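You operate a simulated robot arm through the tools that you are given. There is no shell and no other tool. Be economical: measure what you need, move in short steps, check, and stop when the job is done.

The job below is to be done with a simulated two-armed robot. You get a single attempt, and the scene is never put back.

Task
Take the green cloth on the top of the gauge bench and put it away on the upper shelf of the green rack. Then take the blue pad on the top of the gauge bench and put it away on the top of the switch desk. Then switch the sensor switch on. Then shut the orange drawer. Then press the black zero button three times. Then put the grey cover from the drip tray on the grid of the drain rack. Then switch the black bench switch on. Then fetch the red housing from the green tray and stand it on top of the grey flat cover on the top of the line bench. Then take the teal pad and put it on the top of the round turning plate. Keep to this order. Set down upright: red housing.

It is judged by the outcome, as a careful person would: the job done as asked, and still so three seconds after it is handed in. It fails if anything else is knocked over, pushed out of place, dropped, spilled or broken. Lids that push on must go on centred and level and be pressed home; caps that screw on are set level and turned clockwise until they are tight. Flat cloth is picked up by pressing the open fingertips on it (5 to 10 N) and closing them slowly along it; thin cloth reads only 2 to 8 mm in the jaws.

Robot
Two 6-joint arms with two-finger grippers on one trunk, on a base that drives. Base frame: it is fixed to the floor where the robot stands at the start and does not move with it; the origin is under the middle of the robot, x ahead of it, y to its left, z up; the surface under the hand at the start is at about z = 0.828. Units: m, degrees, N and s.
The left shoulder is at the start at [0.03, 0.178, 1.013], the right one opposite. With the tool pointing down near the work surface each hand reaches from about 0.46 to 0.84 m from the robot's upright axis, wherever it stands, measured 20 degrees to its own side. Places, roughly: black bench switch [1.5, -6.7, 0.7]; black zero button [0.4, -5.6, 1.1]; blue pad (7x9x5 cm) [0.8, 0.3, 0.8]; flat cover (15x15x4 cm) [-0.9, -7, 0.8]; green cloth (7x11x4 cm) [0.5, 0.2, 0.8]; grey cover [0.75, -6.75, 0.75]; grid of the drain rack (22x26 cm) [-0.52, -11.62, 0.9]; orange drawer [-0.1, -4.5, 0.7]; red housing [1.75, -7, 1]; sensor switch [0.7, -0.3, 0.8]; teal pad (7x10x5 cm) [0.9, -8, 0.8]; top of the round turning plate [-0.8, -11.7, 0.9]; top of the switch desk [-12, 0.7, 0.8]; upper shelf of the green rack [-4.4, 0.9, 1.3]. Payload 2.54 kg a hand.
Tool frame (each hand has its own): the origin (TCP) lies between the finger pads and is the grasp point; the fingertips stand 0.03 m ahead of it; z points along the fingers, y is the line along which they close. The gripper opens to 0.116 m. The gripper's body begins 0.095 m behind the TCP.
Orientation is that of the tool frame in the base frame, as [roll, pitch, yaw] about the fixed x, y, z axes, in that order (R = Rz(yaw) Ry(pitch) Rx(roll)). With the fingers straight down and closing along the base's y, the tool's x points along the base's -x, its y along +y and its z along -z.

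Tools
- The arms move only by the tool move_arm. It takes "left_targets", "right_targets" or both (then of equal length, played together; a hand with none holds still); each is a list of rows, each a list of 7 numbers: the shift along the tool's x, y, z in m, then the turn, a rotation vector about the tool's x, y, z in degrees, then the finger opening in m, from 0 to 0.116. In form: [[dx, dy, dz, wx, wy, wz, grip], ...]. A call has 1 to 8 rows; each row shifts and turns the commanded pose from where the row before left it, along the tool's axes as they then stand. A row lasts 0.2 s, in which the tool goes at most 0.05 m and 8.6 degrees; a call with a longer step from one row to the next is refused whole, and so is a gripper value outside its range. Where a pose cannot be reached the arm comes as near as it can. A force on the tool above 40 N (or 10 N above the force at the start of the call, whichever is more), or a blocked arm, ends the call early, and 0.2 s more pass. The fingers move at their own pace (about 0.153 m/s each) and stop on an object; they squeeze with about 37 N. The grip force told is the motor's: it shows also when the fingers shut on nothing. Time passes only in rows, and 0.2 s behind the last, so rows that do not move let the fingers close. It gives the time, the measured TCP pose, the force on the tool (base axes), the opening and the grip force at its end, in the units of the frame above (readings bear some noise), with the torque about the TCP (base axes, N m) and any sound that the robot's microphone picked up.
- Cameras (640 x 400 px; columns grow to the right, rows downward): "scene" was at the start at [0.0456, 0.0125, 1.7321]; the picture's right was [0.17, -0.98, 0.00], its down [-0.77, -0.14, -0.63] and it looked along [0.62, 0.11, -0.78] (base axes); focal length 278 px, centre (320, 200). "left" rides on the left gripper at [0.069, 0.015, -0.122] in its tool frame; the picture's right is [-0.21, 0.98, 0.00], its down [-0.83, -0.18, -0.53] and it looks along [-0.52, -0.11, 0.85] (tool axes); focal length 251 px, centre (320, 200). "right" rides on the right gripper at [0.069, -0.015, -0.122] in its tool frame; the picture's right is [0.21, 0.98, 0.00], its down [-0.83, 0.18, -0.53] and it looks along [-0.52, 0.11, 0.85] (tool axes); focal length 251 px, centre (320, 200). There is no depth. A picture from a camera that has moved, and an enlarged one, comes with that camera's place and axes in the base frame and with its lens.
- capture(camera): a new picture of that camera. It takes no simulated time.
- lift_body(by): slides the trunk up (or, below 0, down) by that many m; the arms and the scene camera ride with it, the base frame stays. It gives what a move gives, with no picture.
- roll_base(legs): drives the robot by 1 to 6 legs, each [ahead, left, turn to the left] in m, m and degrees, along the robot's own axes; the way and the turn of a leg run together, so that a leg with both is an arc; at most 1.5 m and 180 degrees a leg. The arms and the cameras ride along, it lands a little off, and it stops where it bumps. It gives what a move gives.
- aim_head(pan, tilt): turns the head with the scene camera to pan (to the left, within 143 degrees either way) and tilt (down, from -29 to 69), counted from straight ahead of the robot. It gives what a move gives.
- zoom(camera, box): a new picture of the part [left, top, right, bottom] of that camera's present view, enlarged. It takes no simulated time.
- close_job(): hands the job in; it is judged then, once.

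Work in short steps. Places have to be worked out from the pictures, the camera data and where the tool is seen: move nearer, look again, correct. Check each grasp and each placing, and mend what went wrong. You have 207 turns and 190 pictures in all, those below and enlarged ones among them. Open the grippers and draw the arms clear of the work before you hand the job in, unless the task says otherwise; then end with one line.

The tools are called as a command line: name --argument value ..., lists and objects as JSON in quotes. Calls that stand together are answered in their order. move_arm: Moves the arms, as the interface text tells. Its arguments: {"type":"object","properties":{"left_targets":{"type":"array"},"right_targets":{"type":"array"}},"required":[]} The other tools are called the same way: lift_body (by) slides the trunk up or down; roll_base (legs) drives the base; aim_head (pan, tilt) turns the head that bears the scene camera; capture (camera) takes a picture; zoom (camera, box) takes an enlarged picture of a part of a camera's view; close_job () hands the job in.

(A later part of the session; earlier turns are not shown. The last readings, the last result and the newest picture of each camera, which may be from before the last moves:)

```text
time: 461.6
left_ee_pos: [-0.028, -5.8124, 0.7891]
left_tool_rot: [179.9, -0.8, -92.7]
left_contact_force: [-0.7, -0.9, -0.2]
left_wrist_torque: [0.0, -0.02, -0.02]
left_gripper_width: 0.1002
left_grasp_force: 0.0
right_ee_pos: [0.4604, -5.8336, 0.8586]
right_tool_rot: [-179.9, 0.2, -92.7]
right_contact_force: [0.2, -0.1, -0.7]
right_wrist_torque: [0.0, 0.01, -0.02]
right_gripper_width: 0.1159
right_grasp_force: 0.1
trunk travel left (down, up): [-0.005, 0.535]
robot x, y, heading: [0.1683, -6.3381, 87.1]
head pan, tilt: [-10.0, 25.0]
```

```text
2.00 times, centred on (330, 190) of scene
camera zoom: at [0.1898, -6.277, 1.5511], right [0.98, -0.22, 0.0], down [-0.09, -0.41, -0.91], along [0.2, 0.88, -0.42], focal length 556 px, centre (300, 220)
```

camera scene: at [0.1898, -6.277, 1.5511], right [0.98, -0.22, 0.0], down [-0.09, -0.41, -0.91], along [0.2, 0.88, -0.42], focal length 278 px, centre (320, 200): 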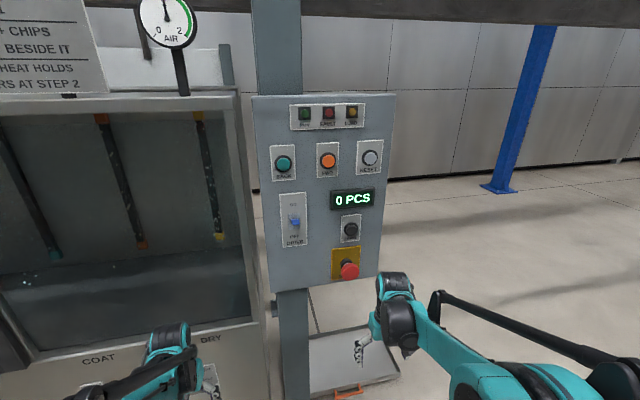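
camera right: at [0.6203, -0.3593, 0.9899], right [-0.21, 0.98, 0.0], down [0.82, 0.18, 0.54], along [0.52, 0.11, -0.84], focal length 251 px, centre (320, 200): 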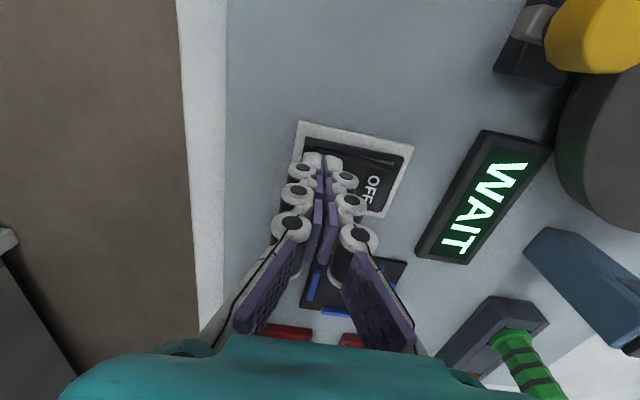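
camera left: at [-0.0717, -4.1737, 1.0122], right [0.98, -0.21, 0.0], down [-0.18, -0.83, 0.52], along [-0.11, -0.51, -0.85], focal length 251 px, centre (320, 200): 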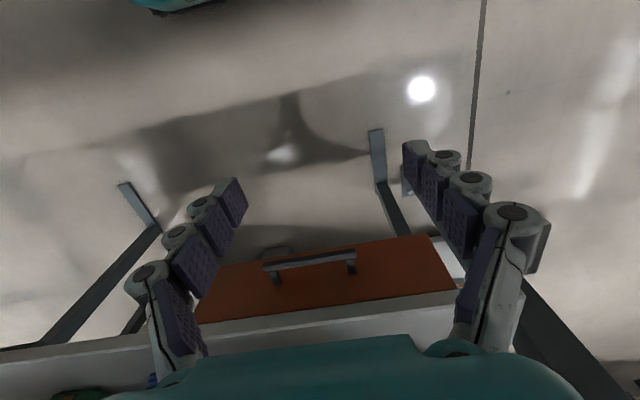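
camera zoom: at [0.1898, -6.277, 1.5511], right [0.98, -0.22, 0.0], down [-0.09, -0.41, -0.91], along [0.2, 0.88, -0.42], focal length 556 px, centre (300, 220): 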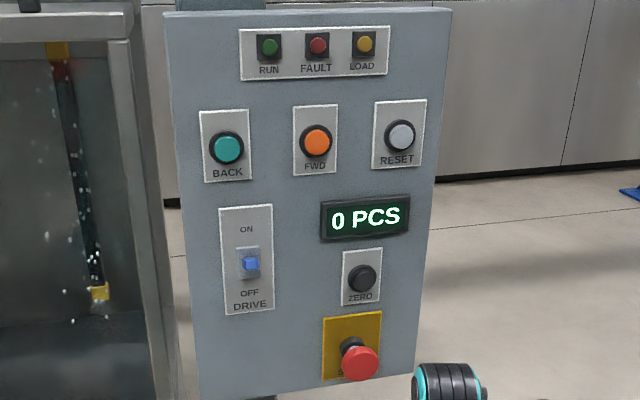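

The ZERO button is at about [0.445, -5.58, 1.11]. I'll square up to heading 90°, raise the trunk 0.25 m, and tilt the closed right hand forward.

roll_base --legs '[[0, 0, 2.9]]'

lift_body --by 0.25

move_arm --right_targets '[[0.01, 0, 0, 0, -8, 0, 0], [0.01, 0, 0, 0, -8, 0, 0], [0, 0, 0, 0, -8, 0, 0], [0, 0, 0, 0, -8, 0, 0], [0, 0, 0, 0, -8, 0, 0], [0, 0, 0, 0, -8, 0, 0]]'

capture --camera "scene"

```text
time: 462.4
left_ee_pos: [-0.0563, -5.8224, 0.7886]
left_tool_rot: [179.9, -0.8, -90.0]
left_contact_force: [0.4, -0.7, -0.4]
left_wrist_torque: [0.02, 0.0, 0.02]
left_gripper_width: 0.1
left_grasp_force: 0.2
right_ee_pos: [0.4346, -5.8182, 0.8596]
right_tool_rot: [-179.9, 0.2, -89.9]
right_contact_force: [-0.1, 0.1, 0.0]
right_wrist_torque: [-0.02, 0.0, 0.0]
right_gripper_width: 0.1162
right_grasp_force: 0.0
trunk travel left (down, up): [-0.005, 0.535]
robot x, y, heading: [0.1696, -6.3342, 90.0]
head pan, tilt: [-10.0, 25.0]
```

```text
time: 465.0
left_ee_pos: [-0.0553, -5.8237, 1.0391]
left_tool_rot: [179.8, -0.9, -89.8]
left_contact_force: [-0.2, -0.6, 0.6]
left_wrist_torque: [-0.01, -0.02, 0.01]
left_gripper_width: 0.1001
left_grasp_force: 0.0
right_ee_pos: [0.4345, -5.8185, 1.1084]
right_tool_rot: [-179.9, 0.2, -89.9]
right_contact_force: [-0.7, -0.6, 0.0]
right_wrist_torque: [-0.02, -0.02, -0.01]
right_gripper_width: 0.1159
right_grasp_force: 0.0
trunk travel left (down, up): [-0.255, 0.285]
robot x, y, heading: [0.1686, -6.3352, 90.2]
head pan, tilt: [-10.0, 25.0]
```

```text
time: 466.4
left_ee_pos: [-0.0571, -5.823, 1.0386]
left_tool_rot: [179.9, -0.7, -90.0]
left_contact_force: [-0.3, -0.2, 0.5]
left_wrist_torque: [0.01, 0.01, 0.0]
left_gripper_width: 0.0997
left_grasp_force: 0.0
right_ee_pos: [0.4344, -5.84, 1.1072]
right_tool_rot: [-179.8, 48.3, -89.8]
right_contact_force: [0.7, 0.1, -0.1]
right_wrist_torque: [0.0, 0.02, -0.03]
right_gripper_width: 0.0
right_grasp_force: 28.6
trunk travel left (down, up): [-0.255, 0.285]
robot x, y, heading: [0.1704, -6.3369, 90.3]
head pan, tilt: [-10.0, 25.0]
```

```text
112 pictures are left
camera scene: at [0.1871, -6.276, 1.8011], right [0.99, -0.17, 0.0], down [-0.07, -0.42, -0.91], along [0.15, 0.89, -0.42], focal length 278 px, centre (320, 200)
```

scene: 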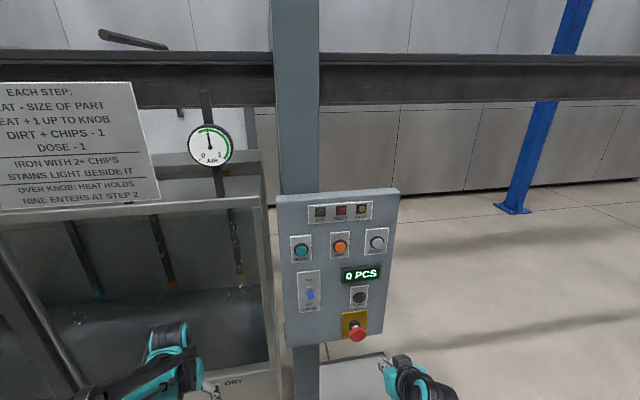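

Triangulating gives the button at about [0.421, -5.645, 1.153]. I'll finish turning the hand horizontal and line it up.

move_arm --right_targets '[[0, 0.003, 0, 0, -8, 0, 0], [0, 0.003, 0, 0, -8, 0, 0], [0, 0.003, 0, 0, -8, 0, 0], [0, 0.004, 0, 0, -8, 0, 0], [-0.01, 0, 0, 0, -8, 0, 0], [-0.033, 0, 0, 0, -1.5, 0, 0]]'

capture --camera "scene"

capture --camera "right"

```text
time: 467.8
left_ee_pos: [-0.0566, -5.8257, 1.0384]
left_tool_rot: [179.9, -0.8, -89.9]
left_contact_force: [-0.3, -0.2, 0.1]
left_wrist_torque: [0.04, -0.02, -0.04]
left_gripper_width: 0.1001
left_grasp_force: 0.0
right_ee_pos: [0.428, -5.8129, 1.2583]
right_tool_rot: [-145.0, 89.7, -54.9]
right_contact_force: [0.2, 0.2, 0.8]
right_wrist_torque: [-0.03, -0.01, -0.01]
right_gripper_width: 0.0001
right_grasp_force: 28.7
right hand out of reach, approached as far as the arm can: row 2, 3, 4, 5
trunk travel left (down, up): [-0.255, 0.285]
robot x, y, heading: [0.1662, -6.3312, 90.4]
head pan, tilt: [-10.0, 25.0]
```

```text
111 pictures are left
camera scene: at [0.1855, -6.2791, 1.8012], right [0.99, -0.17, 0.0], down [-0.07, -0.41, -0.91], along [0.16, 0.89, -0.42], focal length 278 px, centre (320, 200)
```

scene: 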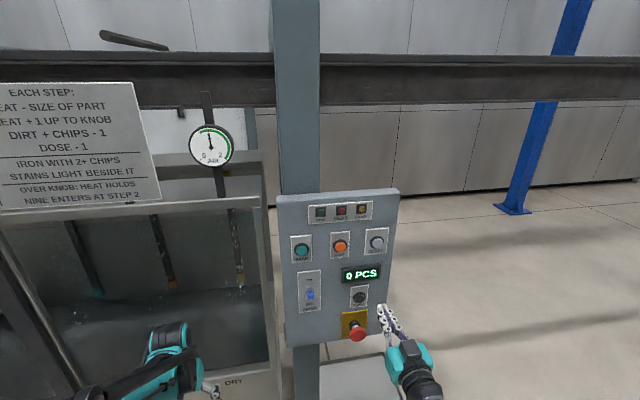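

```text
110 pictures are left
camera right: at [0.443, -5.9362, 1.1892], right [-0.98, 0.0, -0.22], down [-0.18, -0.53, 0.83], along [-0.12, 0.85, 0.52], focal length 251 px, centre (320, 200)
```

right: 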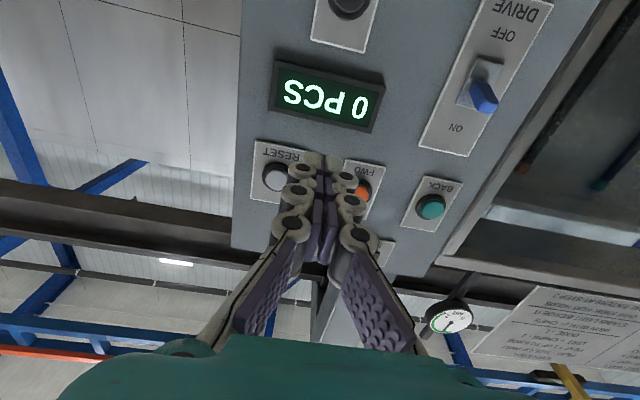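

The hand is horizontal but at z=1.258; the button stays at [0.423, -5.645, 1.154]. I'll move forward 70 mm and down 104 mm.

move_arm --right_targets '[[0, 0, 0.035, 0, 0, 0, 0], [0, 0, 0.035, 0, 0, 0, 0], [0.035, 0.002, 0, 0, 0, 0, 0], [0.035, 0.002, 0, 0, 0, 0, 0], [0.034, 0.001, 0, 0, 0, 0, 0]]'

capture --camera "right"

capture --camera "scene"

```text
time: 469.0
left_ee_pos: [-0.0559, -5.8225, 1.0394]
left_tool_rot: [179.8, -0.9, -90.0]
left_contact_force: [0.1, 0.3, -0.1]
left_wrist_torque: [-0.06, 0.01, 0.03]
left_gripper_width: 0.0998
left_grasp_force: 0.1
right_ee_pos: [0.4284, -5.7179, 1.1931]
right_tool_rot: [-169.6, 89.4, -79.5]
right_contact_force: [0.9, -0.8, 0.1]
right_wrist_torque: [-0.01, 0.02, 0.0]
right_gripper_width: 0.0001
right_grasp_force: 28.8
right hand out of reach, approached as far as the arm can: row 4, 5
trunk travel left (down, up): [-0.255, 0.285]
robot x, y, heading: [0.1701, -6.3373, 90.0]
head pan, tilt: [-10.0, 25.0]
```

```text
109 pictures are left
camera right: at [0.4437, -5.8418, 1.1258], right [-0.98, 0.0, -0.22], down [-0.18, -0.53, 0.83], along [-0.12, 0.85, 0.51], focal length 251 px, centre (320, 200)
```

right: 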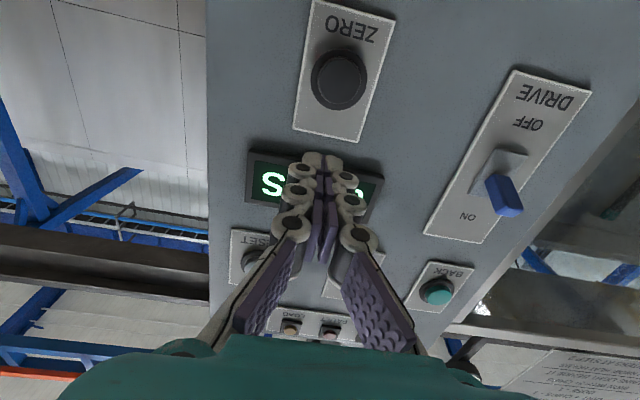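

```text
108 pictures are left
camera scene: at [0.1871, -6.275, 1.801], right [0.99, -0.17, 0.0], down [-0.07, -0.42, -0.91], along [0.15, 0.89, -0.42], focal length 278 px, centre (320, 200)
```

scene: 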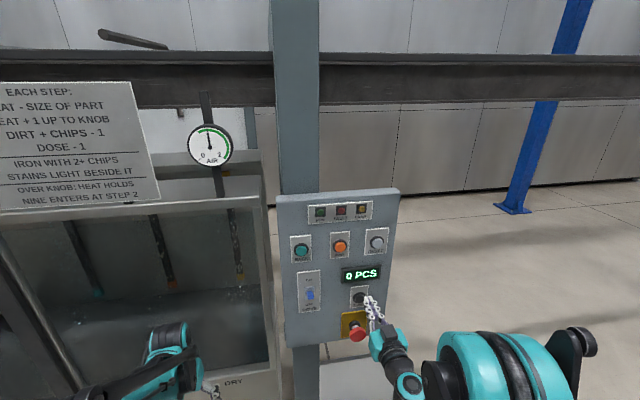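

The arm can't go lower here, but lowering the trunk 45 mm brings the fingers level with the button.

lift_body --by -0.045

capture --camera "right"

```text
time: 469.9
left_ee_pos: [-0.0561, -5.8222, 0.9931]
left_tool_rot: [179.9, -0.8, -89.9]
left_contact_force: [-0.8, 0.1, -0.3]
left_wrist_torque: [-0.05, -0.02, -0.01]
left_gripper_width: 0.1001
left_grasp_force: 0.0
right_ee_pos: [0.429, -5.7188, 1.149]
right_tool_rot: [-167.8, 89.6, -77.6]
right_contact_force: [1.0, -0.2, 0.9]
right_wrist_torque: [0.0, 0.03, -0.03]
right_gripper_width: 0.0
right_grasp_force: 28.8
trunk travel left (down, up): [-0.21, 0.33]
robot x, y, heading: [0.1678, -6.3372, 90.2]
head pan, tilt: [-10.0, 25.0]
```

```text
107 pictures are left
camera right: at [0.4436, -5.8426, 1.0815], right [-0.98, 0.0, -0.22], down [-0.18, -0.53, 0.83], along [-0.12, 0.85, 0.52], focal length 251 px, centre (320, 200)
```

right: 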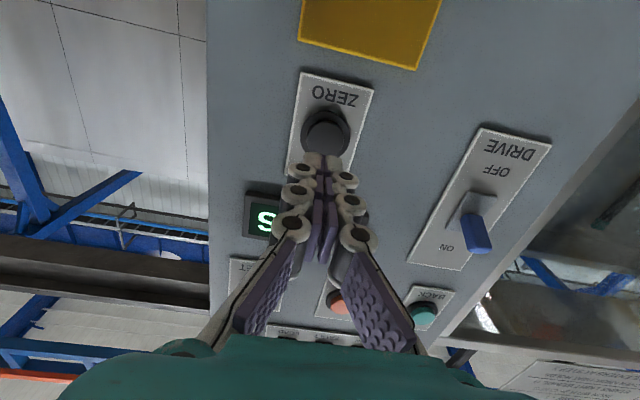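

The fingertips are within a few mm of the axis. I'll shift 6 mm left and advance for the first press.

move_arm --right_targets '[[0, 0.006, 0.03, 0, 0, 0, 0], [0, 0, 0.015, 0, 0, 0, 0], [0, 0, 0.006, 0, 0, 0, 0], [0, 0, 0.006, 0, 0, 0, 0]]'

capture --camera "right"

```text
time: 470.9
left_ee_pos: [-0.0554, -5.8253, 0.9939]
left_tool_rot: [179.8, -0.7, -90.0]
left_contact_force: [0.7, -0.2, 0.2]
left_wrist_torque: [0.01, 0.03, 0.02]
left_gripper_width: 0.1
left_grasp_force: 0.0
right_ee_pos: [0.4218, -5.6654, 1.1496]
right_tool_rot: [-165.1, 89.7, -74.9]
right_contact_force: [0.3, -20.2, -6.5]
right_wrist_torque: [-0.19, -0.04, 0.01]
right_gripper_width: 0.006
right_grasp_force: 28.7
trunk travel left (down, up): [-0.21, 0.33]
robot x, y, heading: [0.1662, -6.3387, 89.9]
head pan, tilt: [-10.0, 25.0]
heard: click
```

```text
106 pictures are left
camera right: at [0.4371, -5.7887, 1.0818], right [-0.98, 0.0, -0.22], down [-0.18, -0.53, 0.83], along [-0.12, 0.85, 0.52], focal length 251 px, centre (320, 200)
```

right: 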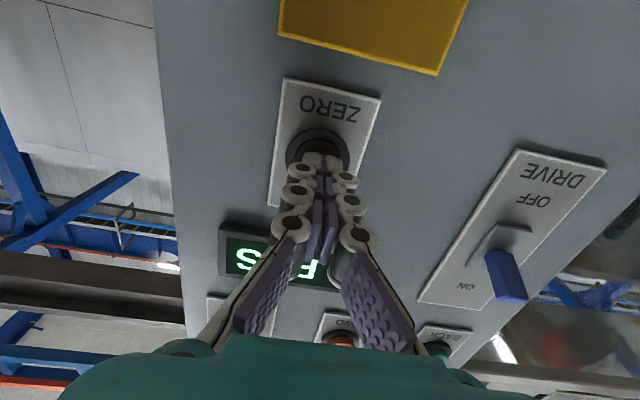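

Heard a click: one press. I'll release and press a second time.

move_arm --right_targets '[[0, 0, -0.025, 0, 0, 0, 0], [0, 0, 0, 0, 0, 0, 0]]'

capture --camera "scene"

move_arm --right_targets '[[0, 0, 0.013, 0, 0, 0, 0], [0, 0, 0.006, 0, 0, 0, 0], [0, 0, 0.006, 0, 0, 0, 0]]'

```text
time: 471.5
left_ee_pos: [-0.0556, -5.8228, 0.9935]
left_tool_rot: [179.9, -0.8, -89.8]
left_contact_force: [0.5, 0.6, 0.4]
left_wrist_torque: [-0.01, -0.01, 0.01]
left_gripper_width: 0.1001
left_grasp_force: 0.0
right_ee_pos: [0.4224, -5.6872, 1.1491]
right_tool_rot: [-169.1, 89.5, -78.9]
right_contact_force: [0.2, 1.3, 0.0]
right_wrist_torque: [-0.01, 0.02, -0.02]
right_gripper_width: 0.0
right_grasp_force: 28.3
trunk travel left (down, up): [-0.21, 0.33]
robot x, y, heading: [0.1723, -6.336, 90.2]
head pan, tilt: [-10.0, 25.0]
```

```text
105 pictures are left
camera scene: at [0.1868, -6.2751, 1.756], right [0.99, -0.17, 0.0], down [-0.07, -0.42, -0.91], along [0.15, 0.89, -0.42], focal length 278 px, centre (320, 200)
```

scene: 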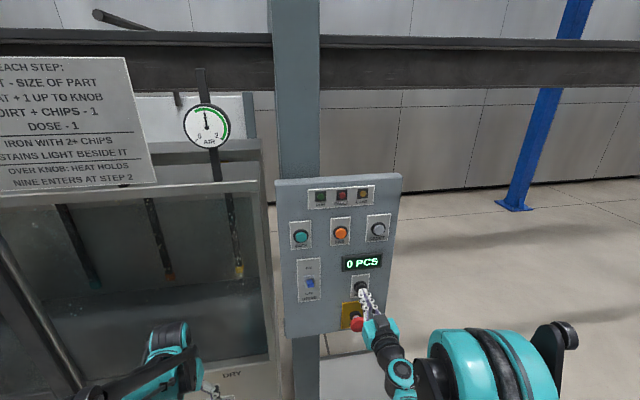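

```text
time: 472.3
left_ee_pos: [-0.0547, -5.8249, 0.9947]
left_tool_rot: [179.7, -0.7, -89.9]
left_contact_force: [-0.2, -0.5, 0.3]
left_wrist_torque: [-0.05, 0.01, -0.01]
left_gripper_width: 0.1002
left_grasp_force: 0.0
right_ee_pos: [0.4215, -5.6653, 1.1502]
right_tool_rot: [-165.1, 89.6, -75.0]
right_contact_force: [0.2, -19.2, -5.5]
right_wrist_torque: [-0.15, -0.02, 0.01]
right_gripper_width: 0.0062
right_grasp_force: 28.7
trunk travel left (down, up): [-0.21, 0.33]
robot x, y, heading: [0.1744, -6.3393, 89.9]
head pan, tilt: [-10.0, 25.0]
heard: click
```

Second click. I'll release and press a third time.

move_arm --right_targets '[[0, 0, -0.025, 0, 0, 0, 0], [0, 0, 0, 0, 0, 0, 0]]'

move_arm --right_targets '[[0, 0, 0.013, 0, 0, 0, 0], [0, 0, 0.006, 0, 0, 0, 0], [0, 0, 0.006, 0, 0, 0, 0]]'

```text
time: 472.9
left_ee_pos: [-0.0565, -5.8229, 0.993]
left_tool_rot: [179.9, -0.9, -89.9]
left_contact_force: [-0.6, 0.9, 0.5]
left_wrist_torque: [-0.05, 0.01, 0.03]
left_gripper_width: 0.0999
left_grasp_force: 0.0
right_ee_pos: [0.4227, -5.688, 1.1507]
right_tool_rot: [-168.8, 89.5, -78.6]
right_contact_force: [-0.6, -0.5, -1.0]
right_wrist_torque: [0.03, 0.03, -0.03]
right_gripper_width: 0.0
right_grasp_force: 28.7
trunk travel left (down, up): [-0.21, 0.33]
robot x, y, heading: [0.1691, -6.3373, 90.2]
head pan, tilt: [-10.0, 25.0]
```

```text
time: 473.7
left_ee_pos: [-0.0556, -5.8245, 0.9942]
left_tool_rot: [179.8, -0.7, -89.8]
left_contact_force: [0.3, -0.1, 0.4]
left_wrist_torque: [0.0, -0.01, 0.01]
left_gripper_width: 0.0999
left_grasp_force: 0.1
right_ee_pos: [0.4229, -5.6649, 1.1494]
right_tool_rot: [-166.3, 89.7, -76.3]
right_contact_force: [1.7, -21.5, -7.2]
right_wrist_torque: [-0.16, -0.01, -0.04]
right_gripper_width: 0.0059
right_grasp_force: 28.3
trunk travel left (down, up): [-0.21, 0.33]
robot x, y, heading: [0.1738, -6.3346, 90.0]
head pan, tilt: [-10.0, 25.0]
heard: click
```

Third click. I'll withdraw and turn the hand back downward.

move_arm --right_targets '[[0, 0, -0.03, 0, 0, 0, 0], [0, 0, -0.035, 0, 0, 0, 0], [-0.04, 0, -0.02, 0, 0, 0, 0], [-0.02, 0, -0.01, 0, 8, 0, 0], [0, 0, 0, 0, 8, 0, 0], [0, 0, 0, 0, 8, 0, 0], [0, 0, 0, 0, 8, 0, 0], [0, 0, 0, 0, 8, 0, 0]]'

move_arm --right_targets '[[0, 0, 0, 0, 8, 0, 0.05], [0, 0, 0, 0, 8, 0, 0.1], [0, 0, 0, 0, 8, 0, 0.116], [0, 0, 0, 0, 8, 0, 0.116], [0, 0, 0, 0, 8, 0, 0.116], [0, 0, 0, 0, 8, 0, 0.116]]'

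capture --camera "scene"

```text
time: 475.5
left_ee_pos: [-0.0566, -5.8232, 0.9936]
left_tool_rot: [179.9, -1.0, -89.8]
left_contact_force: [0.3, 0.6, -1.3]
left_wrist_torque: [-0.01, -0.01, -0.01]
left_gripper_width: 0.1003
left_grasp_force: 0.1
right_ee_pos: [0.4238, -5.7547, 1.2123]
right_tool_rot: [-179.9, 49.3, -89.8]
right_contact_force: [0.1, -0.7, 0.9]
right_wrist_torque: [0.0, 0.0, -0.02]
right_gripper_width: 0.0
right_grasp_force: 27.9
right hand out of reach, approached as far as the arm can: row 2
trunk travel left (down, up): [-0.21, 0.33]
robot x, y, heading: [0.1705, -6.3343, 90.0]
head pan, tilt: [-10.0, 25.0]
```

```text
time: 476.9
left_ee_pos: [-0.0561, -5.8215, 0.9942]
left_tool_rot: [179.8, -0.9, -89.9]
left_contact_force: [1.1, 0.4, -0.1]
left_wrist_torque: [-0.01, 0.03, 0.01]
left_gripper_width: 0.1
left_grasp_force: 0.0
right_ee_pos: [0.4236, -5.7546, 1.2104]
right_tool_rot: [-179.9, 1.3, -89.9]
right_contact_force: [0.1, 0.7, -0.1]
right_wrist_torque: [-0.01, 0.04, 0.0]
right_gripper_width: 0.1158
right_grasp_force: 0.1
trunk travel left (down, up): [-0.21, 0.33]
robot x, y, heading: [0.1686, -6.333, 90.2]
head pan, tilt: [-10.0, 25.0]
```

```text
104 pictures are left
camera scene: at [0.187, -6.2742, 1.756], right [0.99, -0.17, 0.0], down [-0.07, -0.42, -0.91], along [0.16, 0.89, -0.42], focal length 278 px, centre (320, 200)
```

scene: 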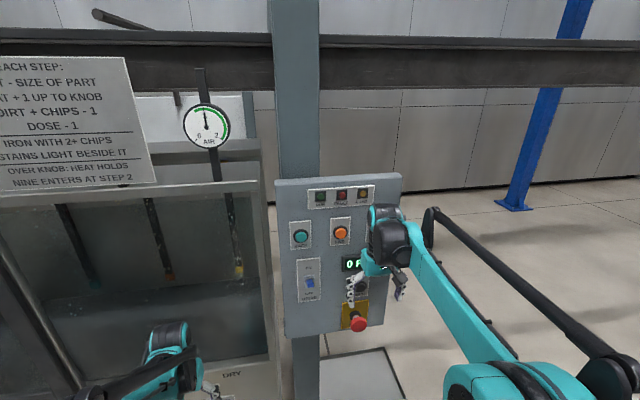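

Next is the grey cover at [0.75, -6.75]. I'll pull the right hand back, raise the trunk a little, turn around to face south and look at the bench.

move_arm --right_targets '[[0.045, 0, 0, 0, 0, 0, 0.116], [0.045, 0, 0, 0, 0, 0, 0.116], [0, 0, 0.04, 0, 0, 0, 0.116], [0, 0, 0.04, 0, 0, 0, 0.116]]'

lift_body --by 0.14

roll_base --legs '[[0, 0.1, 0], [0, 0, 180], [-0.15, 0, 0]]'

aim_head --pan 35 --tilt 35

capture --camera "scene"

```text
time: 477.9
left_ee_pos: [-0.056, -5.823, 0.9933]
left_tool_rot: [179.9, -0.8, -90.0]
left_contact_force: [1.0, 0.0, 0.2]
left_wrist_torque: [0.02, 0.04, 0.01]
left_gripper_width: 0.0997
left_grasp_force: 0.0
right_ee_pos: [0.424, -5.8432, 1.1288]
right_tool_rot: [-179.9, 1.6, -89.9]
right_contact_force: [0.4, -0.1, -0.3]
right_wrist_torque: [0.04, -0.01, 0.01]
right_gripper_width: 0.1161
right_grasp_force: 0.1
trunk travel left (down, up): [-0.21, 0.33]
robot x, y, heading: [0.1692, -6.337, 90.0]
head pan, tilt: [-10.0, 25.0]
```

```text
time: 479.6
left_ee_pos: [-0.0561, -5.8228, 1.1334]
left_tool_rot: [179.8, -0.8, -89.9]
left_contact_force: [0.7, 0.8, -0.1]
left_wrist_torque: [0.03, 0.02, -0.01]
left_gripper_width: 0.1002
left_grasp_force: 0.0
right_ee_pos: [0.4234, -5.8426, 1.2694]
right_tool_rot: [-179.9, 1.7, -89.9]
right_contact_force: [-0.4, 0.0, 0.5]
right_wrist_torque: [-0.01, 0.0, 0.01]
right_gripper_width: 0.1161
right_grasp_force: 0.1
trunk travel left (down, up): [-0.35, 0.19]
robot x, y, heading: [0.1704, -6.3366, 89.8]
head pan, tilt: [-10.0, 25.0]
```

```text
time: 489.2
left_ee_pos: [0.3254, -6.6811, 1.1334]
left_tool_rot: [179.9, -0.8, 94.7]
left_contact_force: [0.4, -0.4, -0.1]
left_wrist_torque: [0.04, 0.03, -0.02]
left_gripper_width: 0.0998
left_grasp_force: 0.1
right_ee_pos: [-0.1561, -6.7004, 1.2693]
right_tool_rot: [-179.9, 1.5, 94.7]
right_contact_force: [0.7, 0.4, -0.4]
right_wrist_torque: [-0.04, -0.03, -0.01]
right_gripper_width: 0.1159
right_grasp_force: 0.1
trunk travel left (down, up): [-0.35, 0.19]
robot x, y, heading: [0.0581, -6.1905, -85.1]
head pan, tilt: [-10.0, 25.0]
```

```text
time: 490.3
left_ee_pos: [0.3241, -6.6815, 1.1333]
left_tool_rot: [179.9, -0.8, 94.7]
left_contact_force: [-0.2, -0.3, 0.2]
left_wrist_torque: [-0.01, 0.0, 0.01]
left_gripper_width: 0.0999
left_grasp_force: 0.1
right_ee_pos: [-0.1554, -6.6991, 1.2698]
right_tool_rot: [-179.9, 1.5, 94.7]
right_contact_force: [-0.1, 0.2, 0.5]
right_wrist_torque: [-0.01, -0.02, 0.0]
right_gripper_width: 0.1161
right_grasp_force: 0.1
trunk travel left (down, up): [-0.35, 0.19]
robot x, y, heading: [0.0543, -6.1858, -85.1]
head pan, tilt: [35.0, 35.0]
```

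```text
103 pictures are left
camera scene: at [0.1125, -6.2268, 1.8803], right [-0.77, -0.64, 0.0], down [-0.37, 0.44, -0.82], along [0.52, -0.63, -0.57], focal length 278 px, centre (320, 200)
```

scene: 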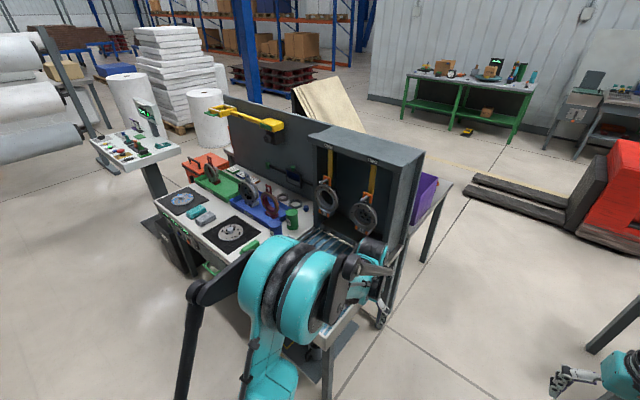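

The drip tray is at the bench's west end. I'll square up and slide east so the left hand comes in front of it.

roll_base --legs '[[0, 0, -4.9], [0, 0.45, 0]]'

aim_head --pan 5 --tilt 55

capture --camera "left"

capture --camera "scene"

```text
time: 493.5
left_ee_pos: [0.7322, -6.7061, 1.1333]
left_tool_rot: [179.9, -0.7, 89.6]
left_contact_force: [-0.1, -0.3, -0.4]
left_wrist_torque: [0.01, 0.03, 0.03]
left_gripper_width: 0.1001
left_grasp_force: 0.0
right_ee_pos: [0.252, -6.6829, 1.2689]
right_tool_rot: [-179.9, 1.6, 89.6]
right_contact_force: [0.4, -1.0, 0.1]
right_wrist_torque: [-0.02, 0.01, -0.02]
right_gripper_width: 0.1161
right_grasp_force: 0.1
trunk travel left (down, up): [-0.35, 0.19]
robot x, y, heading: [0.5082, -6.192, -89.9]
head pan, tilt: [35.0, 35.0]
```

```text
time: 494.5
left_ee_pos: [0.732, -6.7067, 1.134]
left_tool_rot: [179.9, -0.8, 89.6]
left_contact_force: [0.2, -0.7, -0.2]
left_wrist_torque: [0.02, 0.02, 0.01]
left_gripper_width: 0.0999
left_grasp_force: 0.1
right_ee_pos: [0.2515, -6.6818, 1.2697]
right_tool_rot: [-179.9, 1.6, 89.6]
right_contact_force: [0.0, -0.4, 0.0]
right_wrist_torque: [-0.01, -0.03, 0.01]
right_gripper_width: 0.116
right_grasp_force: 0.0
trunk travel left (down, up): [-0.35, 0.19]
robot x, y, heading: [0.5076, -6.1932, -90.2]
head pan, tilt: [5.0, 55.0]
```

```text
102 pictures are left
camera left: at [0.7467, -6.6403, 1.2566], right [0.98, -0.22, 0.0], down [-0.19, -0.83, 0.52], along [-0.12, -0.51, -0.85], focal length 251 px, centre (320, 200)
```

left: 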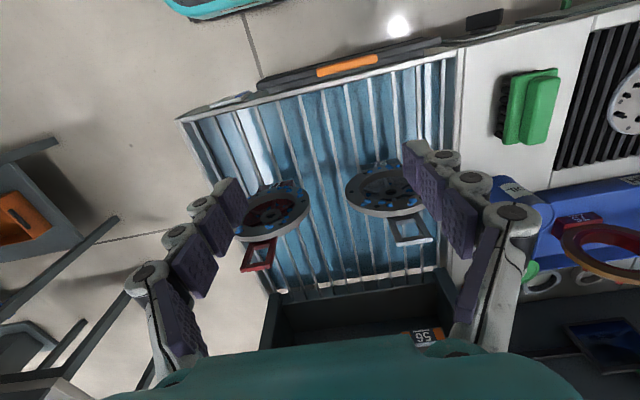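

```text
101 pictures are left
camera scene: at [0.5166, -6.2341, 1.8521], right [-1.0, -0.08, 0.0], down [-0.07, 0.82, -0.57], along [0.05, -0.57, -0.82], focal length 278 px, centre (320, 200)
```

scene: 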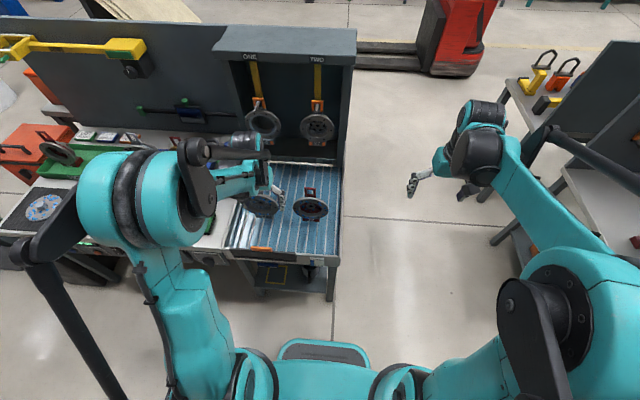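

Two covers lie in the tray, one with a red loop and one with a grey one. I'll zoom in.

zoom --camera "left" --box '[220, 130, 480, 290]'

zoom --camera "scene" --box '[210, 70, 350, 270]'

```text
2.46 times, centred on (350, 210) of left
camera zoom: at [0.7467, -6.6403, 1.2566], right [0.98, -0.22, 0.0], down [-0.19, -0.83, 0.52], along [-0.12, -0.51, -0.85], focal length 619 px, centre (246, 175)
```

zoom: 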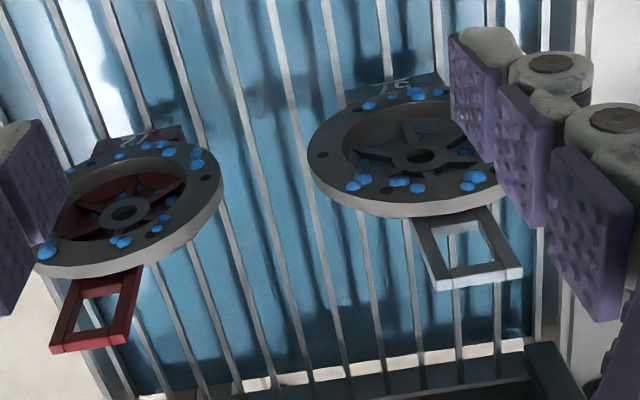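

```text
2.00 times, centred on (280, 170) of scene
camera zoom: at [0.5166, -6.2341, 1.8521], right [-1.0, -0.08, 0.0], down [-0.07, 0.82, -0.57], along [0.05, -0.57, -0.82], focal length 556 px, centre (400, 260)
```

zoom: 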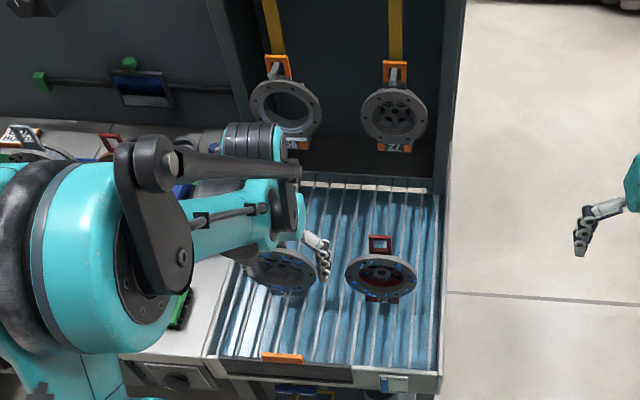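

The grey cover is the eastern one, about [0.81, -6.86]. I'll move the left hand above it for a closer view.

move_arm --left_targets '[[-0.035, 0.018, 0.015, 0, 0, 0, 0.1], [-0.035, 0.018, 0.015, 0, 0, 0, 0.1], [-0.03, 0.018, 0.015, 0, 0, 0, 0.1], [-0.03, 0.016, 0.015, 0, 0, 0, 0.1]]'

capture --camera "left"

```text
time: 495.5
left_ee_pos: [0.8003, -6.8384, 1.0697]
left_tool_rot: [179.8, -1.0, 89.5]
left_contact_force: [0.3, 0.3, -1.0]
left_wrist_torque: [0.0, 0.05, -0.03]
left_gripper_width: 0.0999
left_grasp_force: 0.1
right_ee_pos: [0.2524, -6.6841, 1.2684]
right_tool_rot: [-179.9, 1.6, 89.7]
right_contact_force: [-0.3, 0.2, -0.4]
right_wrist_torque: [0.08, 0.02, 0.0]
right_gripper_width: 0.1161
right_grasp_force: 0.2
trunk travel left (down, up): [-0.35, 0.19]
robot x, y, heading: [0.5143, -6.1911, -90.5]
head pan, tilt: [5.0, 55.0]
```

```text
98 pictures are left
camera left: at [0.8147, -6.7727, 1.1935], right [0.98, -0.22, 0.0], down [-0.19, -0.83, 0.52], along [-0.12, -0.51, -0.85], focal length 251 px, centre (320, 200)
```

left: 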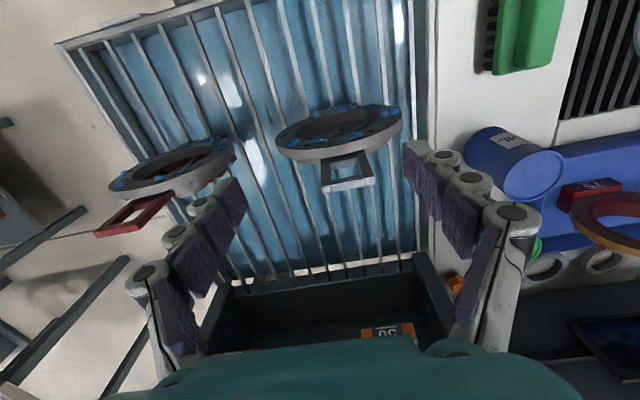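

The disc looks strongly tilted, with its loop at the top. I'll zoom in to understand its pose.

zoom --camera "left" --box '[240, 80, 440, 220]'

```text
2.86 times, centred on (340, 150) of left
camera zoom: at [0.8147, -6.7727, 1.1935], right [0.98, -0.22, 0.0], down [-0.19, -0.83, 0.52], along [-0.12, -0.51, -0.85], focal length 718 px, centre (263, 343)
```

zoom: 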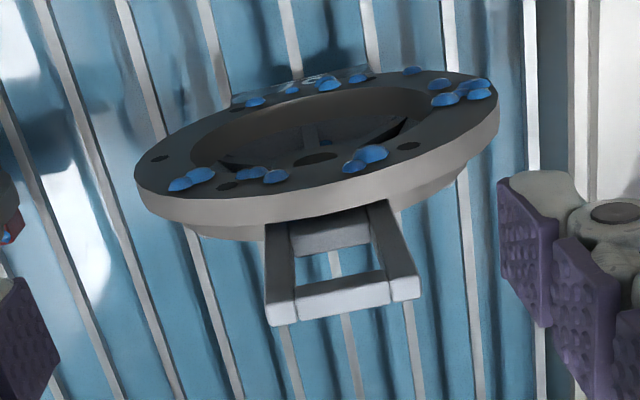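

Triangulation shows the cover standing upright with its loop handle on top, at about [0.815, -6.871, 1.01]. I'll centre the hand above the loop and check.

move_arm --left_targets '[[-0.016, 0.008, 0, 0, 0, 0, 0.1], [-0.017, 0.007, 0, 0, 0, 0, 0.1]]'

zoom --camera "left" --box '[200, 60, 460, 260]'

zoom --camera "scene" --box '[200, 120, 360, 260]'

```text
time: 496.1
left_ee_pos: [0.8151, -6.8697, 1.0714]
left_tool_rot: [179.9, -0.8, 89.6]
left_contact_force: [0.6, 0.6, 0.3]
left_wrist_torque: [-0.01, -0.03, -0.02]
left_gripper_width: 0.1001
left_grasp_force: 0.0
right_ee_pos: [0.2517, -6.6819, 1.2694]
right_tool_rot: [-179.9, 1.5, 89.5]
right_contact_force: [-0.2, 0.6, 0.9]
right_wrist_torque: [0.02, 0.02, 0.01]
right_gripper_width: 0.116
right_grasp_force: 0.0
trunk travel left (down, up): [-0.35, 0.19]
robot x, y, heading: [0.5097, -6.1929, -90.5]
head pan, tilt: [5.0, 55.0]
```

```text
2.00 times, centred on (330, 160) of left
camera zoom: at [0.8305, -6.8033, 1.1944], right [0.98, -0.22, 0.0], down [-0.19, -0.83, 0.52], along [-0.12, -0.51, -0.85], focal length 503 px, centre (300, 280)
```

zoom: 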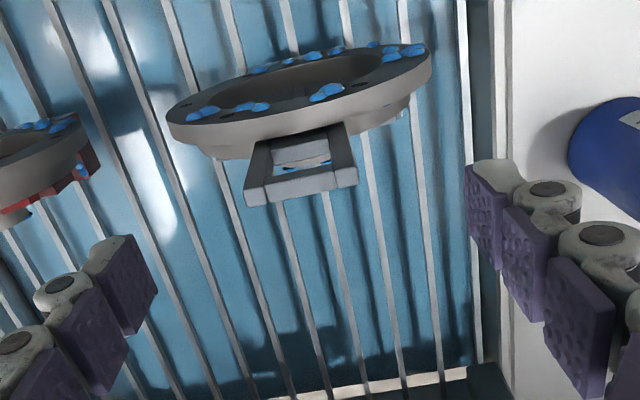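

```text
2.86 times, centred on (280, 190) of scene
camera zoom: at [0.5168, -6.2348, 1.852], right [-1.0, -0.08, 0.0], down [-0.07, 0.82, -0.57], along [0.05, -0.57, -0.82], focal length 794 px, centre (434, 229)
```

zoom: 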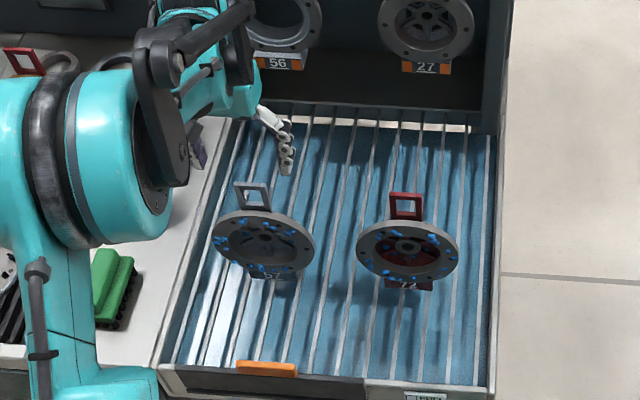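

The loop's top bar is at about [0.816, -6.867, 1.02] and the disc's centre at z≈0.92, so it stands nearly upright. I'll lower 52 mm and close on the loop.

move_arm --left_targets '[[0, 0, 0.03, 0, 0, 0, 0.1], [0, 0, 0.022, 0, 0, 0, 0.09]]'

zoom --camera "left" --box '[200, 60, 460, 260]'

```text
time: 496.7
left_ee_pos: [0.8158, -6.869, 1.0182]
left_tool_rot: [179.9, -0.9, 89.7]
left_contact_force: [-0.6, -0.3, 0.4]
left_wrist_torque: [0.02, -0.01, 0.01]
left_gripper_width: 0.0902
left_grasp_force: 0.1
right_ee_pos: [0.2523, -6.6824, 1.2693]
right_tool_rot: [-179.9, 1.6, 89.5]
right_contact_force: [-0.1, 0.3, 0.8]
right_wrist_torque: [-0.03, -0.01, 0.03]
right_gripper_width: 0.1161
right_grasp_force: 0.2
trunk travel left (down, up): [-0.35, 0.19]
robot x, y, heading: [0.5124, -6.1935, -90.4]
head pan, tilt: [5.0, 55.0]
```

```text
2.00 times, centred on (330, 160) of left
camera zoom: at [0.8305, -6.8017, 1.1416], right [0.98, -0.22, 0.0], down [-0.19, -0.83, 0.52], along [-0.12, -0.51, -0.85], focal length 503 px, centre (300, 280)
```

zoom: 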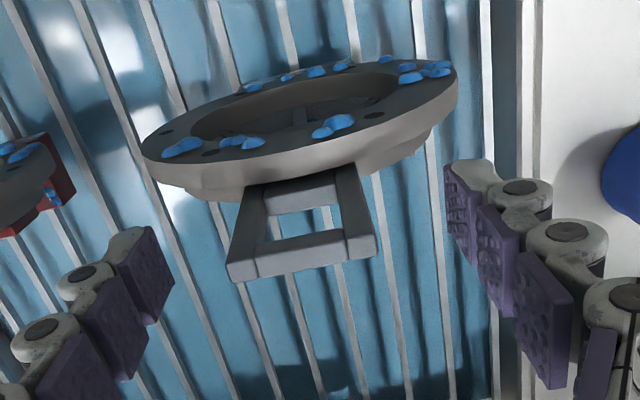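

The loop sits right at the grasp point. I'll close on it.

move_arm --left_targets '[[0, 0, 0, 0, 0, 0, 0.06], [0, 0, 0, 0, 0, 0, 0.03], [0, 0, 0, 0, 0, 0, 0.02], [0, 0, 0, 0, 0, 0, 0.02]]'

zoom --camera "left" --box '[200, 60, 460, 260]'

```text
time: 497.7
left_ee_pos: [0.8164, -6.8673, 1.0187]
left_tool_rot: [179.9, -0.9, 89.7]
left_contact_force: [0.1, -0.4, 0.1]
left_wrist_torque: [-0.08, -0.25, -0.03]
left_gripper_width: 0.0432
left_grasp_force: 37.3
right_ee_pos: [0.2524, -6.6823, 1.2689]
right_tool_rot: [-179.9, 1.6, 89.6]
right_contact_force: [-0.3, 0.7, 0.0]
right_wrist_torque: [-0.01, -0.02, 0.02]
right_gripper_width: 0.116
right_grasp_force: 0.1
trunk travel left (down, up): [-0.35, 0.19]
robot x, y, heading: [0.5093, -6.1894, -90.3]
head pan, tilt: [5.0, 55.0]
```

```text
2.00 times, centred on (330, 160) of left
camera zoom: at [0.8306, -6.8018, 1.1416], right [0.98, -0.22, 0.0], down [-0.19, -0.83, 0.52], along [-0.12, -0.51, -0.85], focal length 503 px, centre (300, 280)
```

zoom: 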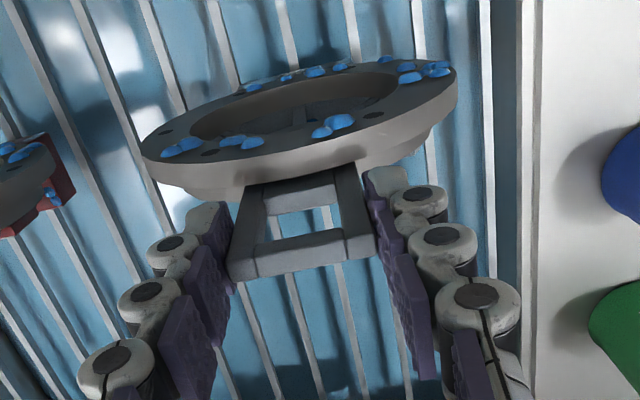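

Gripped at 43 mm. I'll lift slowly and watch.

move_arm --left_targets '[[0, 0, -0.015, 0, 0, 0, 0.02], [0, 0, -0.03, 0, 0, 0, 0.02], [0, 0, -0.04, 0, 0, 0, 0.02], [0, 0, -0.04, 0, 0, 0, 0.02]]'

capture --camera "left"

capture --camera "scene"

```text
time: 498.7
left_ee_pos: [0.8162, -6.8677, 1.1452]
left_tool_rot: [179.9, -0.8, 89.6]
left_contact_force: [0.0, -0.3, -3.0]
left_wrist_torque: [0.04, -0.02, 0.0]
left_gripper_width: 0.0432
left_grasp_force: 36.8
right_ee_pos: [0.2521, -6.6812, 1.2695]
right_tool_rot: [-179.9, 1.6, 89.6]
right_contact_force: [-0.6, 0.5, 1.1]
right_wrist_torque: [-0.04, -0.02, -0.02]
right_gripper_width: 0.116
right_grasp_force: 0.1
trunk travel left (down, up): [-0.35, 0.19]
robot x, y, heading: [0.5089, -6.1907, -90.2]
head pan, tilt: [5.0, 55.0]
```

```text
92 pictures are left
camera left: at [0.8305, -6.8009, 1.2686], right [0.98, -0.22, 0.0], down [-0.19, -0.83, 0.52], along [-0.12, -0.51, -0.85], focal length 251 px, centre (320, 200)
```

left: 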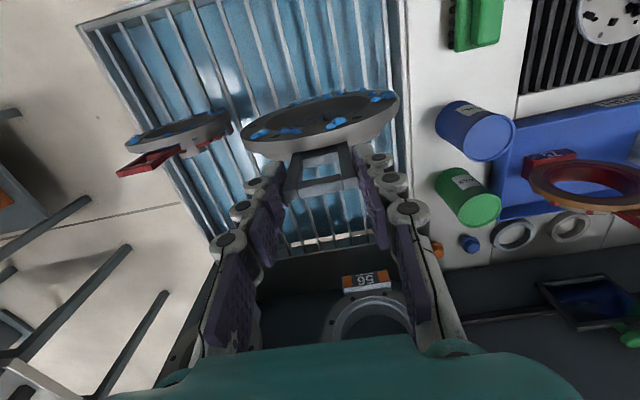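

```text
91 pictures are left
camera scene: at [0.5163, -6.2333, 1.8521], right [-1.0, -0.08, 0.0], down [-0.07, 0.82, -0.57], along [0.05, -0.57, -0.82], focal length 278 px, centre (320, 200)
```

scene: 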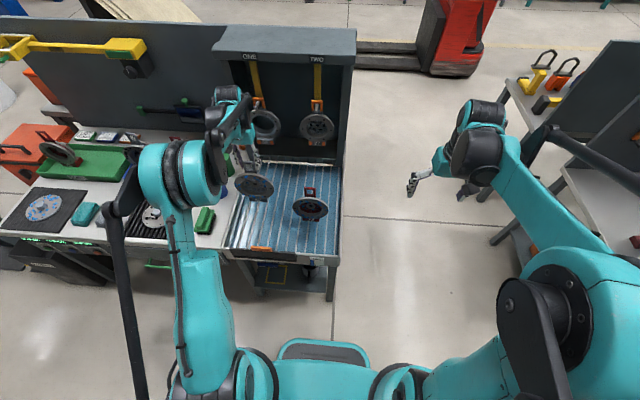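

The cover is held securely. I'll raise and draw it in, move west to x≈-0.05 and look south.

move_arm --left_targets '[[0.02, 0, -0.04, 0, 0, 0, 0.02], [0.045, 0, 0, 0, 0, 0, 0.02], [0.045, 0, 0, 0, 0, 0, 0.02], [0.045, 0, 0, 0, 0, 0, 0.02], [0.04, 0, 0, 0, 0, 0, 0.02]]'

roll_base --legs '[[0, -0.52, 0]]'

aim_head --pan 0 --tilt 18

capture --camera "scene"

```text
time: 499.9
left_ee_pos: [0.8165, -6.6741, 1.1875]
left_tool_rot: [179.9, -0.8, 89.6]
left_contact_force: [0.1, 1.1, -3.2]
left_wrist_torque: [0.0, -0.01, 0.0]
left_gripper_width: 0.0434
left_grasp_force: 37.7
right_ee_pos: [0.2526, -6.6788, 1.2691]
right_tool_rot: [-179.9, 1.6, 89.6]
right_contact_force: [0.0, 0.5, 0.0]
right_wrist_torque: [-0.05, -0.02, -0.02]
right_gripper_width: 0.116
right_grasp_force: 0.1
trunk travel left (down, up): [-0.35, 0.19]
robot x, y, heading: [0.509, -6.1926, -90.8]
head pan, tilt: [5.0, 55.0]
```

```text
time: 502.9
left_ee_pos: [0.3014, -6.6735, 1.1869]
left_tool_rot: [180.0, -0.9, 89.5]
left_contact_force: [0.4, 0.0, -4.0]
left_wrist_torque: [0.01, -0.03, -0.06]
left_gripper_width: 0.0435
left_grasp_force: 36.9
right_ee_pos: [-0.2649, -6.678, 1.2687]
right_tool_rot: [-180.0, 1.7, 89.5]
right_contact_force: [0.3, 1.4, 0.2]
right_wrist_torque: [-0.01, 0.02, -0.02]
right_gripper_width: 0.1161
right_grasp_force: 0.1
trunk travel left (down, up): [-0.35, 0.19]
robot x, y, heading: [-0.0049, -6.1895, -90.6]
head pan, tilt: [5.0, 55.0]
```

```text
time: 503.9
left_ee_pos: [0.2994, -6.6737, 1.186]
left_tool_rot: [179.9, -0.9, 89.5]
left_contact_force: [0.2, 0.4, -4.3]
left_wrist_torque: [0.01, 0.02, 0.03]
left_gripper_width: 0.0432
left_grasp_force: 36.6
right_ee_pos: [-0.2651, -6.6761, 1.2689]
right_tool_rot: [-179.9, 1.6, 89.4]
right_contact_force: [-0.5, 0.0, -0.2]
right_wrist_torque: [0.0, -0.03, 0.01]
right_gripper_width: 0.116
right_grasp_force: 0.0
trunk travel left (down, up): [-0.35, 0.19]
robot x, y, heading: [-0.0038, -6.1841, -90.5]
head pan, tilt: [0.0, 18.0]
```

```text
90 pictures are left
camera scene: at [-0.006, -6.252, 1.9073], right [-1.0, 0.01, 0.0], down [0.0, 0.31, -0.95], along [-0.01, -0.95, -0.31], focal length 278 px, centre (320, 200)
```

scene: 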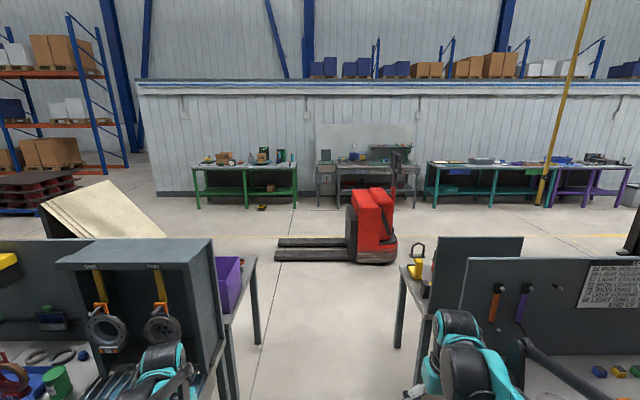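

The drain rack is on the grey bench beyond the red forklift. I'll go down the corridor at x≈-0.1 to y≈-8.8, then slide east past the fork tips.

roll_base --legs '[[0, -0.1, 0.5], [1.3, 0, 0], [1.3, 0, 0]]'

aim_head --pan 35 --tilt 25

capture --camera "scene"

```text
time: 517.3
left_ee_pos: [0.1569, -9.2652, 1.1855]
left_tool_rot: [179.8, -0.9, 88.7]
left_contact_force: [0.4, 0.1, -3.0]
left_wrist_torque: [0.04, 0.03, 0.05]
left_gripper_width: 0.0435
left_grasp_force: 37.4
right_ee_pos: [-0.4078, -9.2622, 1.2693]
right_tool_rot: [-179.9, 1.6, 88.8]
right_contact_force: [0.4, 0.4, 0.9]
right_wrist_torque: [0.03, 0.02, -0.02]
right_gripper_width: 0.1164
right_grasp_force: 0.0
trunk travel left (down, up): [-0.35, 0.19]
robot x, y, heading: [-0.1432, -8.7762, -91.3]
head pan, tilt: [0.0, 18.0]
```

```text
time: 518.3
left_ee_pos: [0.1571, -9.2658, 1.1874]
left_tool_rot: [179.9, -0.8, 88.7]
left_contact_force: [0.7, -0.1, -2.8]
left_wrist_torque: [0.02, -0.03, 0.0]
left_gripper_width: 0.0432
left_grasp_force: 37.0
right_ee_pos: [-0.4075, -9.2618, 1.2681]
right_tool_rot: [-179.9, 1.6, 88.7]
right_contact_force: [-0.1, 0.6, 1.1]
right_wrist_torque: [-0.01, 0.05, 0.02]
right_gripper_width: 0.1161
right_grasp_force: 0.0
trunk travel left (down, up): [-0.35, 0.19]
robot x, y, heading: [-0.1397, -8.7756, -91.4]
head pan, tilt: [35.0, 25.0]
```

```text
89 pictures are left
camera scene: at [-0.0895, -8.8233, 1.896], right [-0.83, -0.55, 0.0], down [-0.23, 0.35, -0.91], along [0.5, -0.75, -0.42], focal length 278 px, centre (320, 200)
```

scene: 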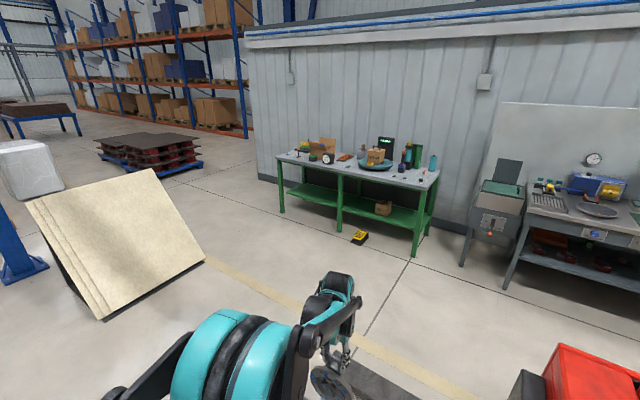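

I'll slide east, pass the fork tips, go south to y≈-10.7 and then west to the grey bench.

roll_base --legs '[[0, 1.15, 1.4], [1.0, 0, 0], [0.9, 0, 0], [0, -1.0, 0], [0, -0.75, 0]]'

aim_head --pan 5 --tilt 45

capture --camera "scene"

```text
time: 541.5
left_ee_pos: [-0.3596, -11.1955, 1.1871]
left_tool_rot: [179.9, -0.9, 91.6]
left_contact_force: [0.5, -0.4, -3.4]
left_wrist_torque: [0.0, 0.0, 0.02]
left_gripper_width: 0.043
left_grasp_force: 36.7
right_ee_pos: [-0.924, -11.2199, 1.268]
right_tool_rot: [-179.9, 1.6, 91.6]
right_contact_force: [-0.2, 0.9, 0.4]
right_wrist_torque: [0.0, -0.01, -0.07]
right_gripper_width: 0.1161
right_grasp_force: 0.0
trunk travel left (down, up): [-0.35, 0.19]
robot x, y, heading: [-0.6833, -10.7209, -88.3]
head pan, tilt: [35.0, 25.0]
```

```text
time: 542.5
left_ee_pos: [-0.3589, -11.1973, 1.1866]
left_tool_rot: [179.9, -0.9, 91.5]
left_contact_force: [0.5, 0.4, -3.5]
left_wrist_torque: [-0.01, 0.0, -0.01]
left_gripper_width: 0.0431
left_grasp_force: 36.9
right_ee_pos: [-0.9251, -11.2224, 1.27]
right_tool_rot: [-179.9, 1.5, 91.7]
right_contact_force: [-0.7, 0.0, 0.1]
right_wrist_torque: [0.02, 0.0, 0.04]
right_gripper_width: 0.1163
right_grasp_force: 0.1
trunk travel left (down, up): [-0.35, 0.19]
robot x, y, heading: [-0.6843, -10.7206, -88.4]
head pan, tilt: [5.0, 45.0]
```

```text
88 pictures are left
camera scene: at [-0.6746, -10.7747, 1.8655], right [-0.99, -0.12, 0.0], down [-0.08, 0.7, -0.71], along [0.08, -0.7, -0.71], focal length 278 px, centre (320, 200)
```

scene: 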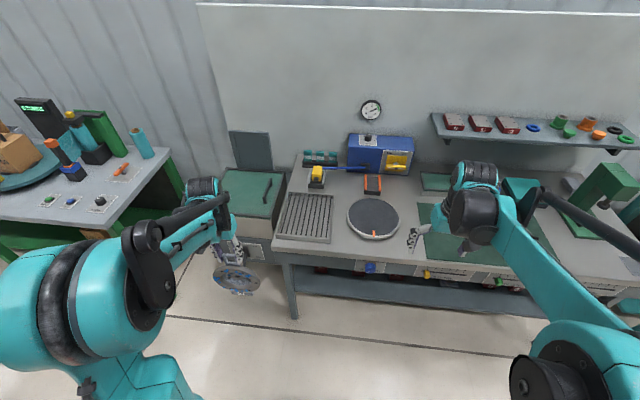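

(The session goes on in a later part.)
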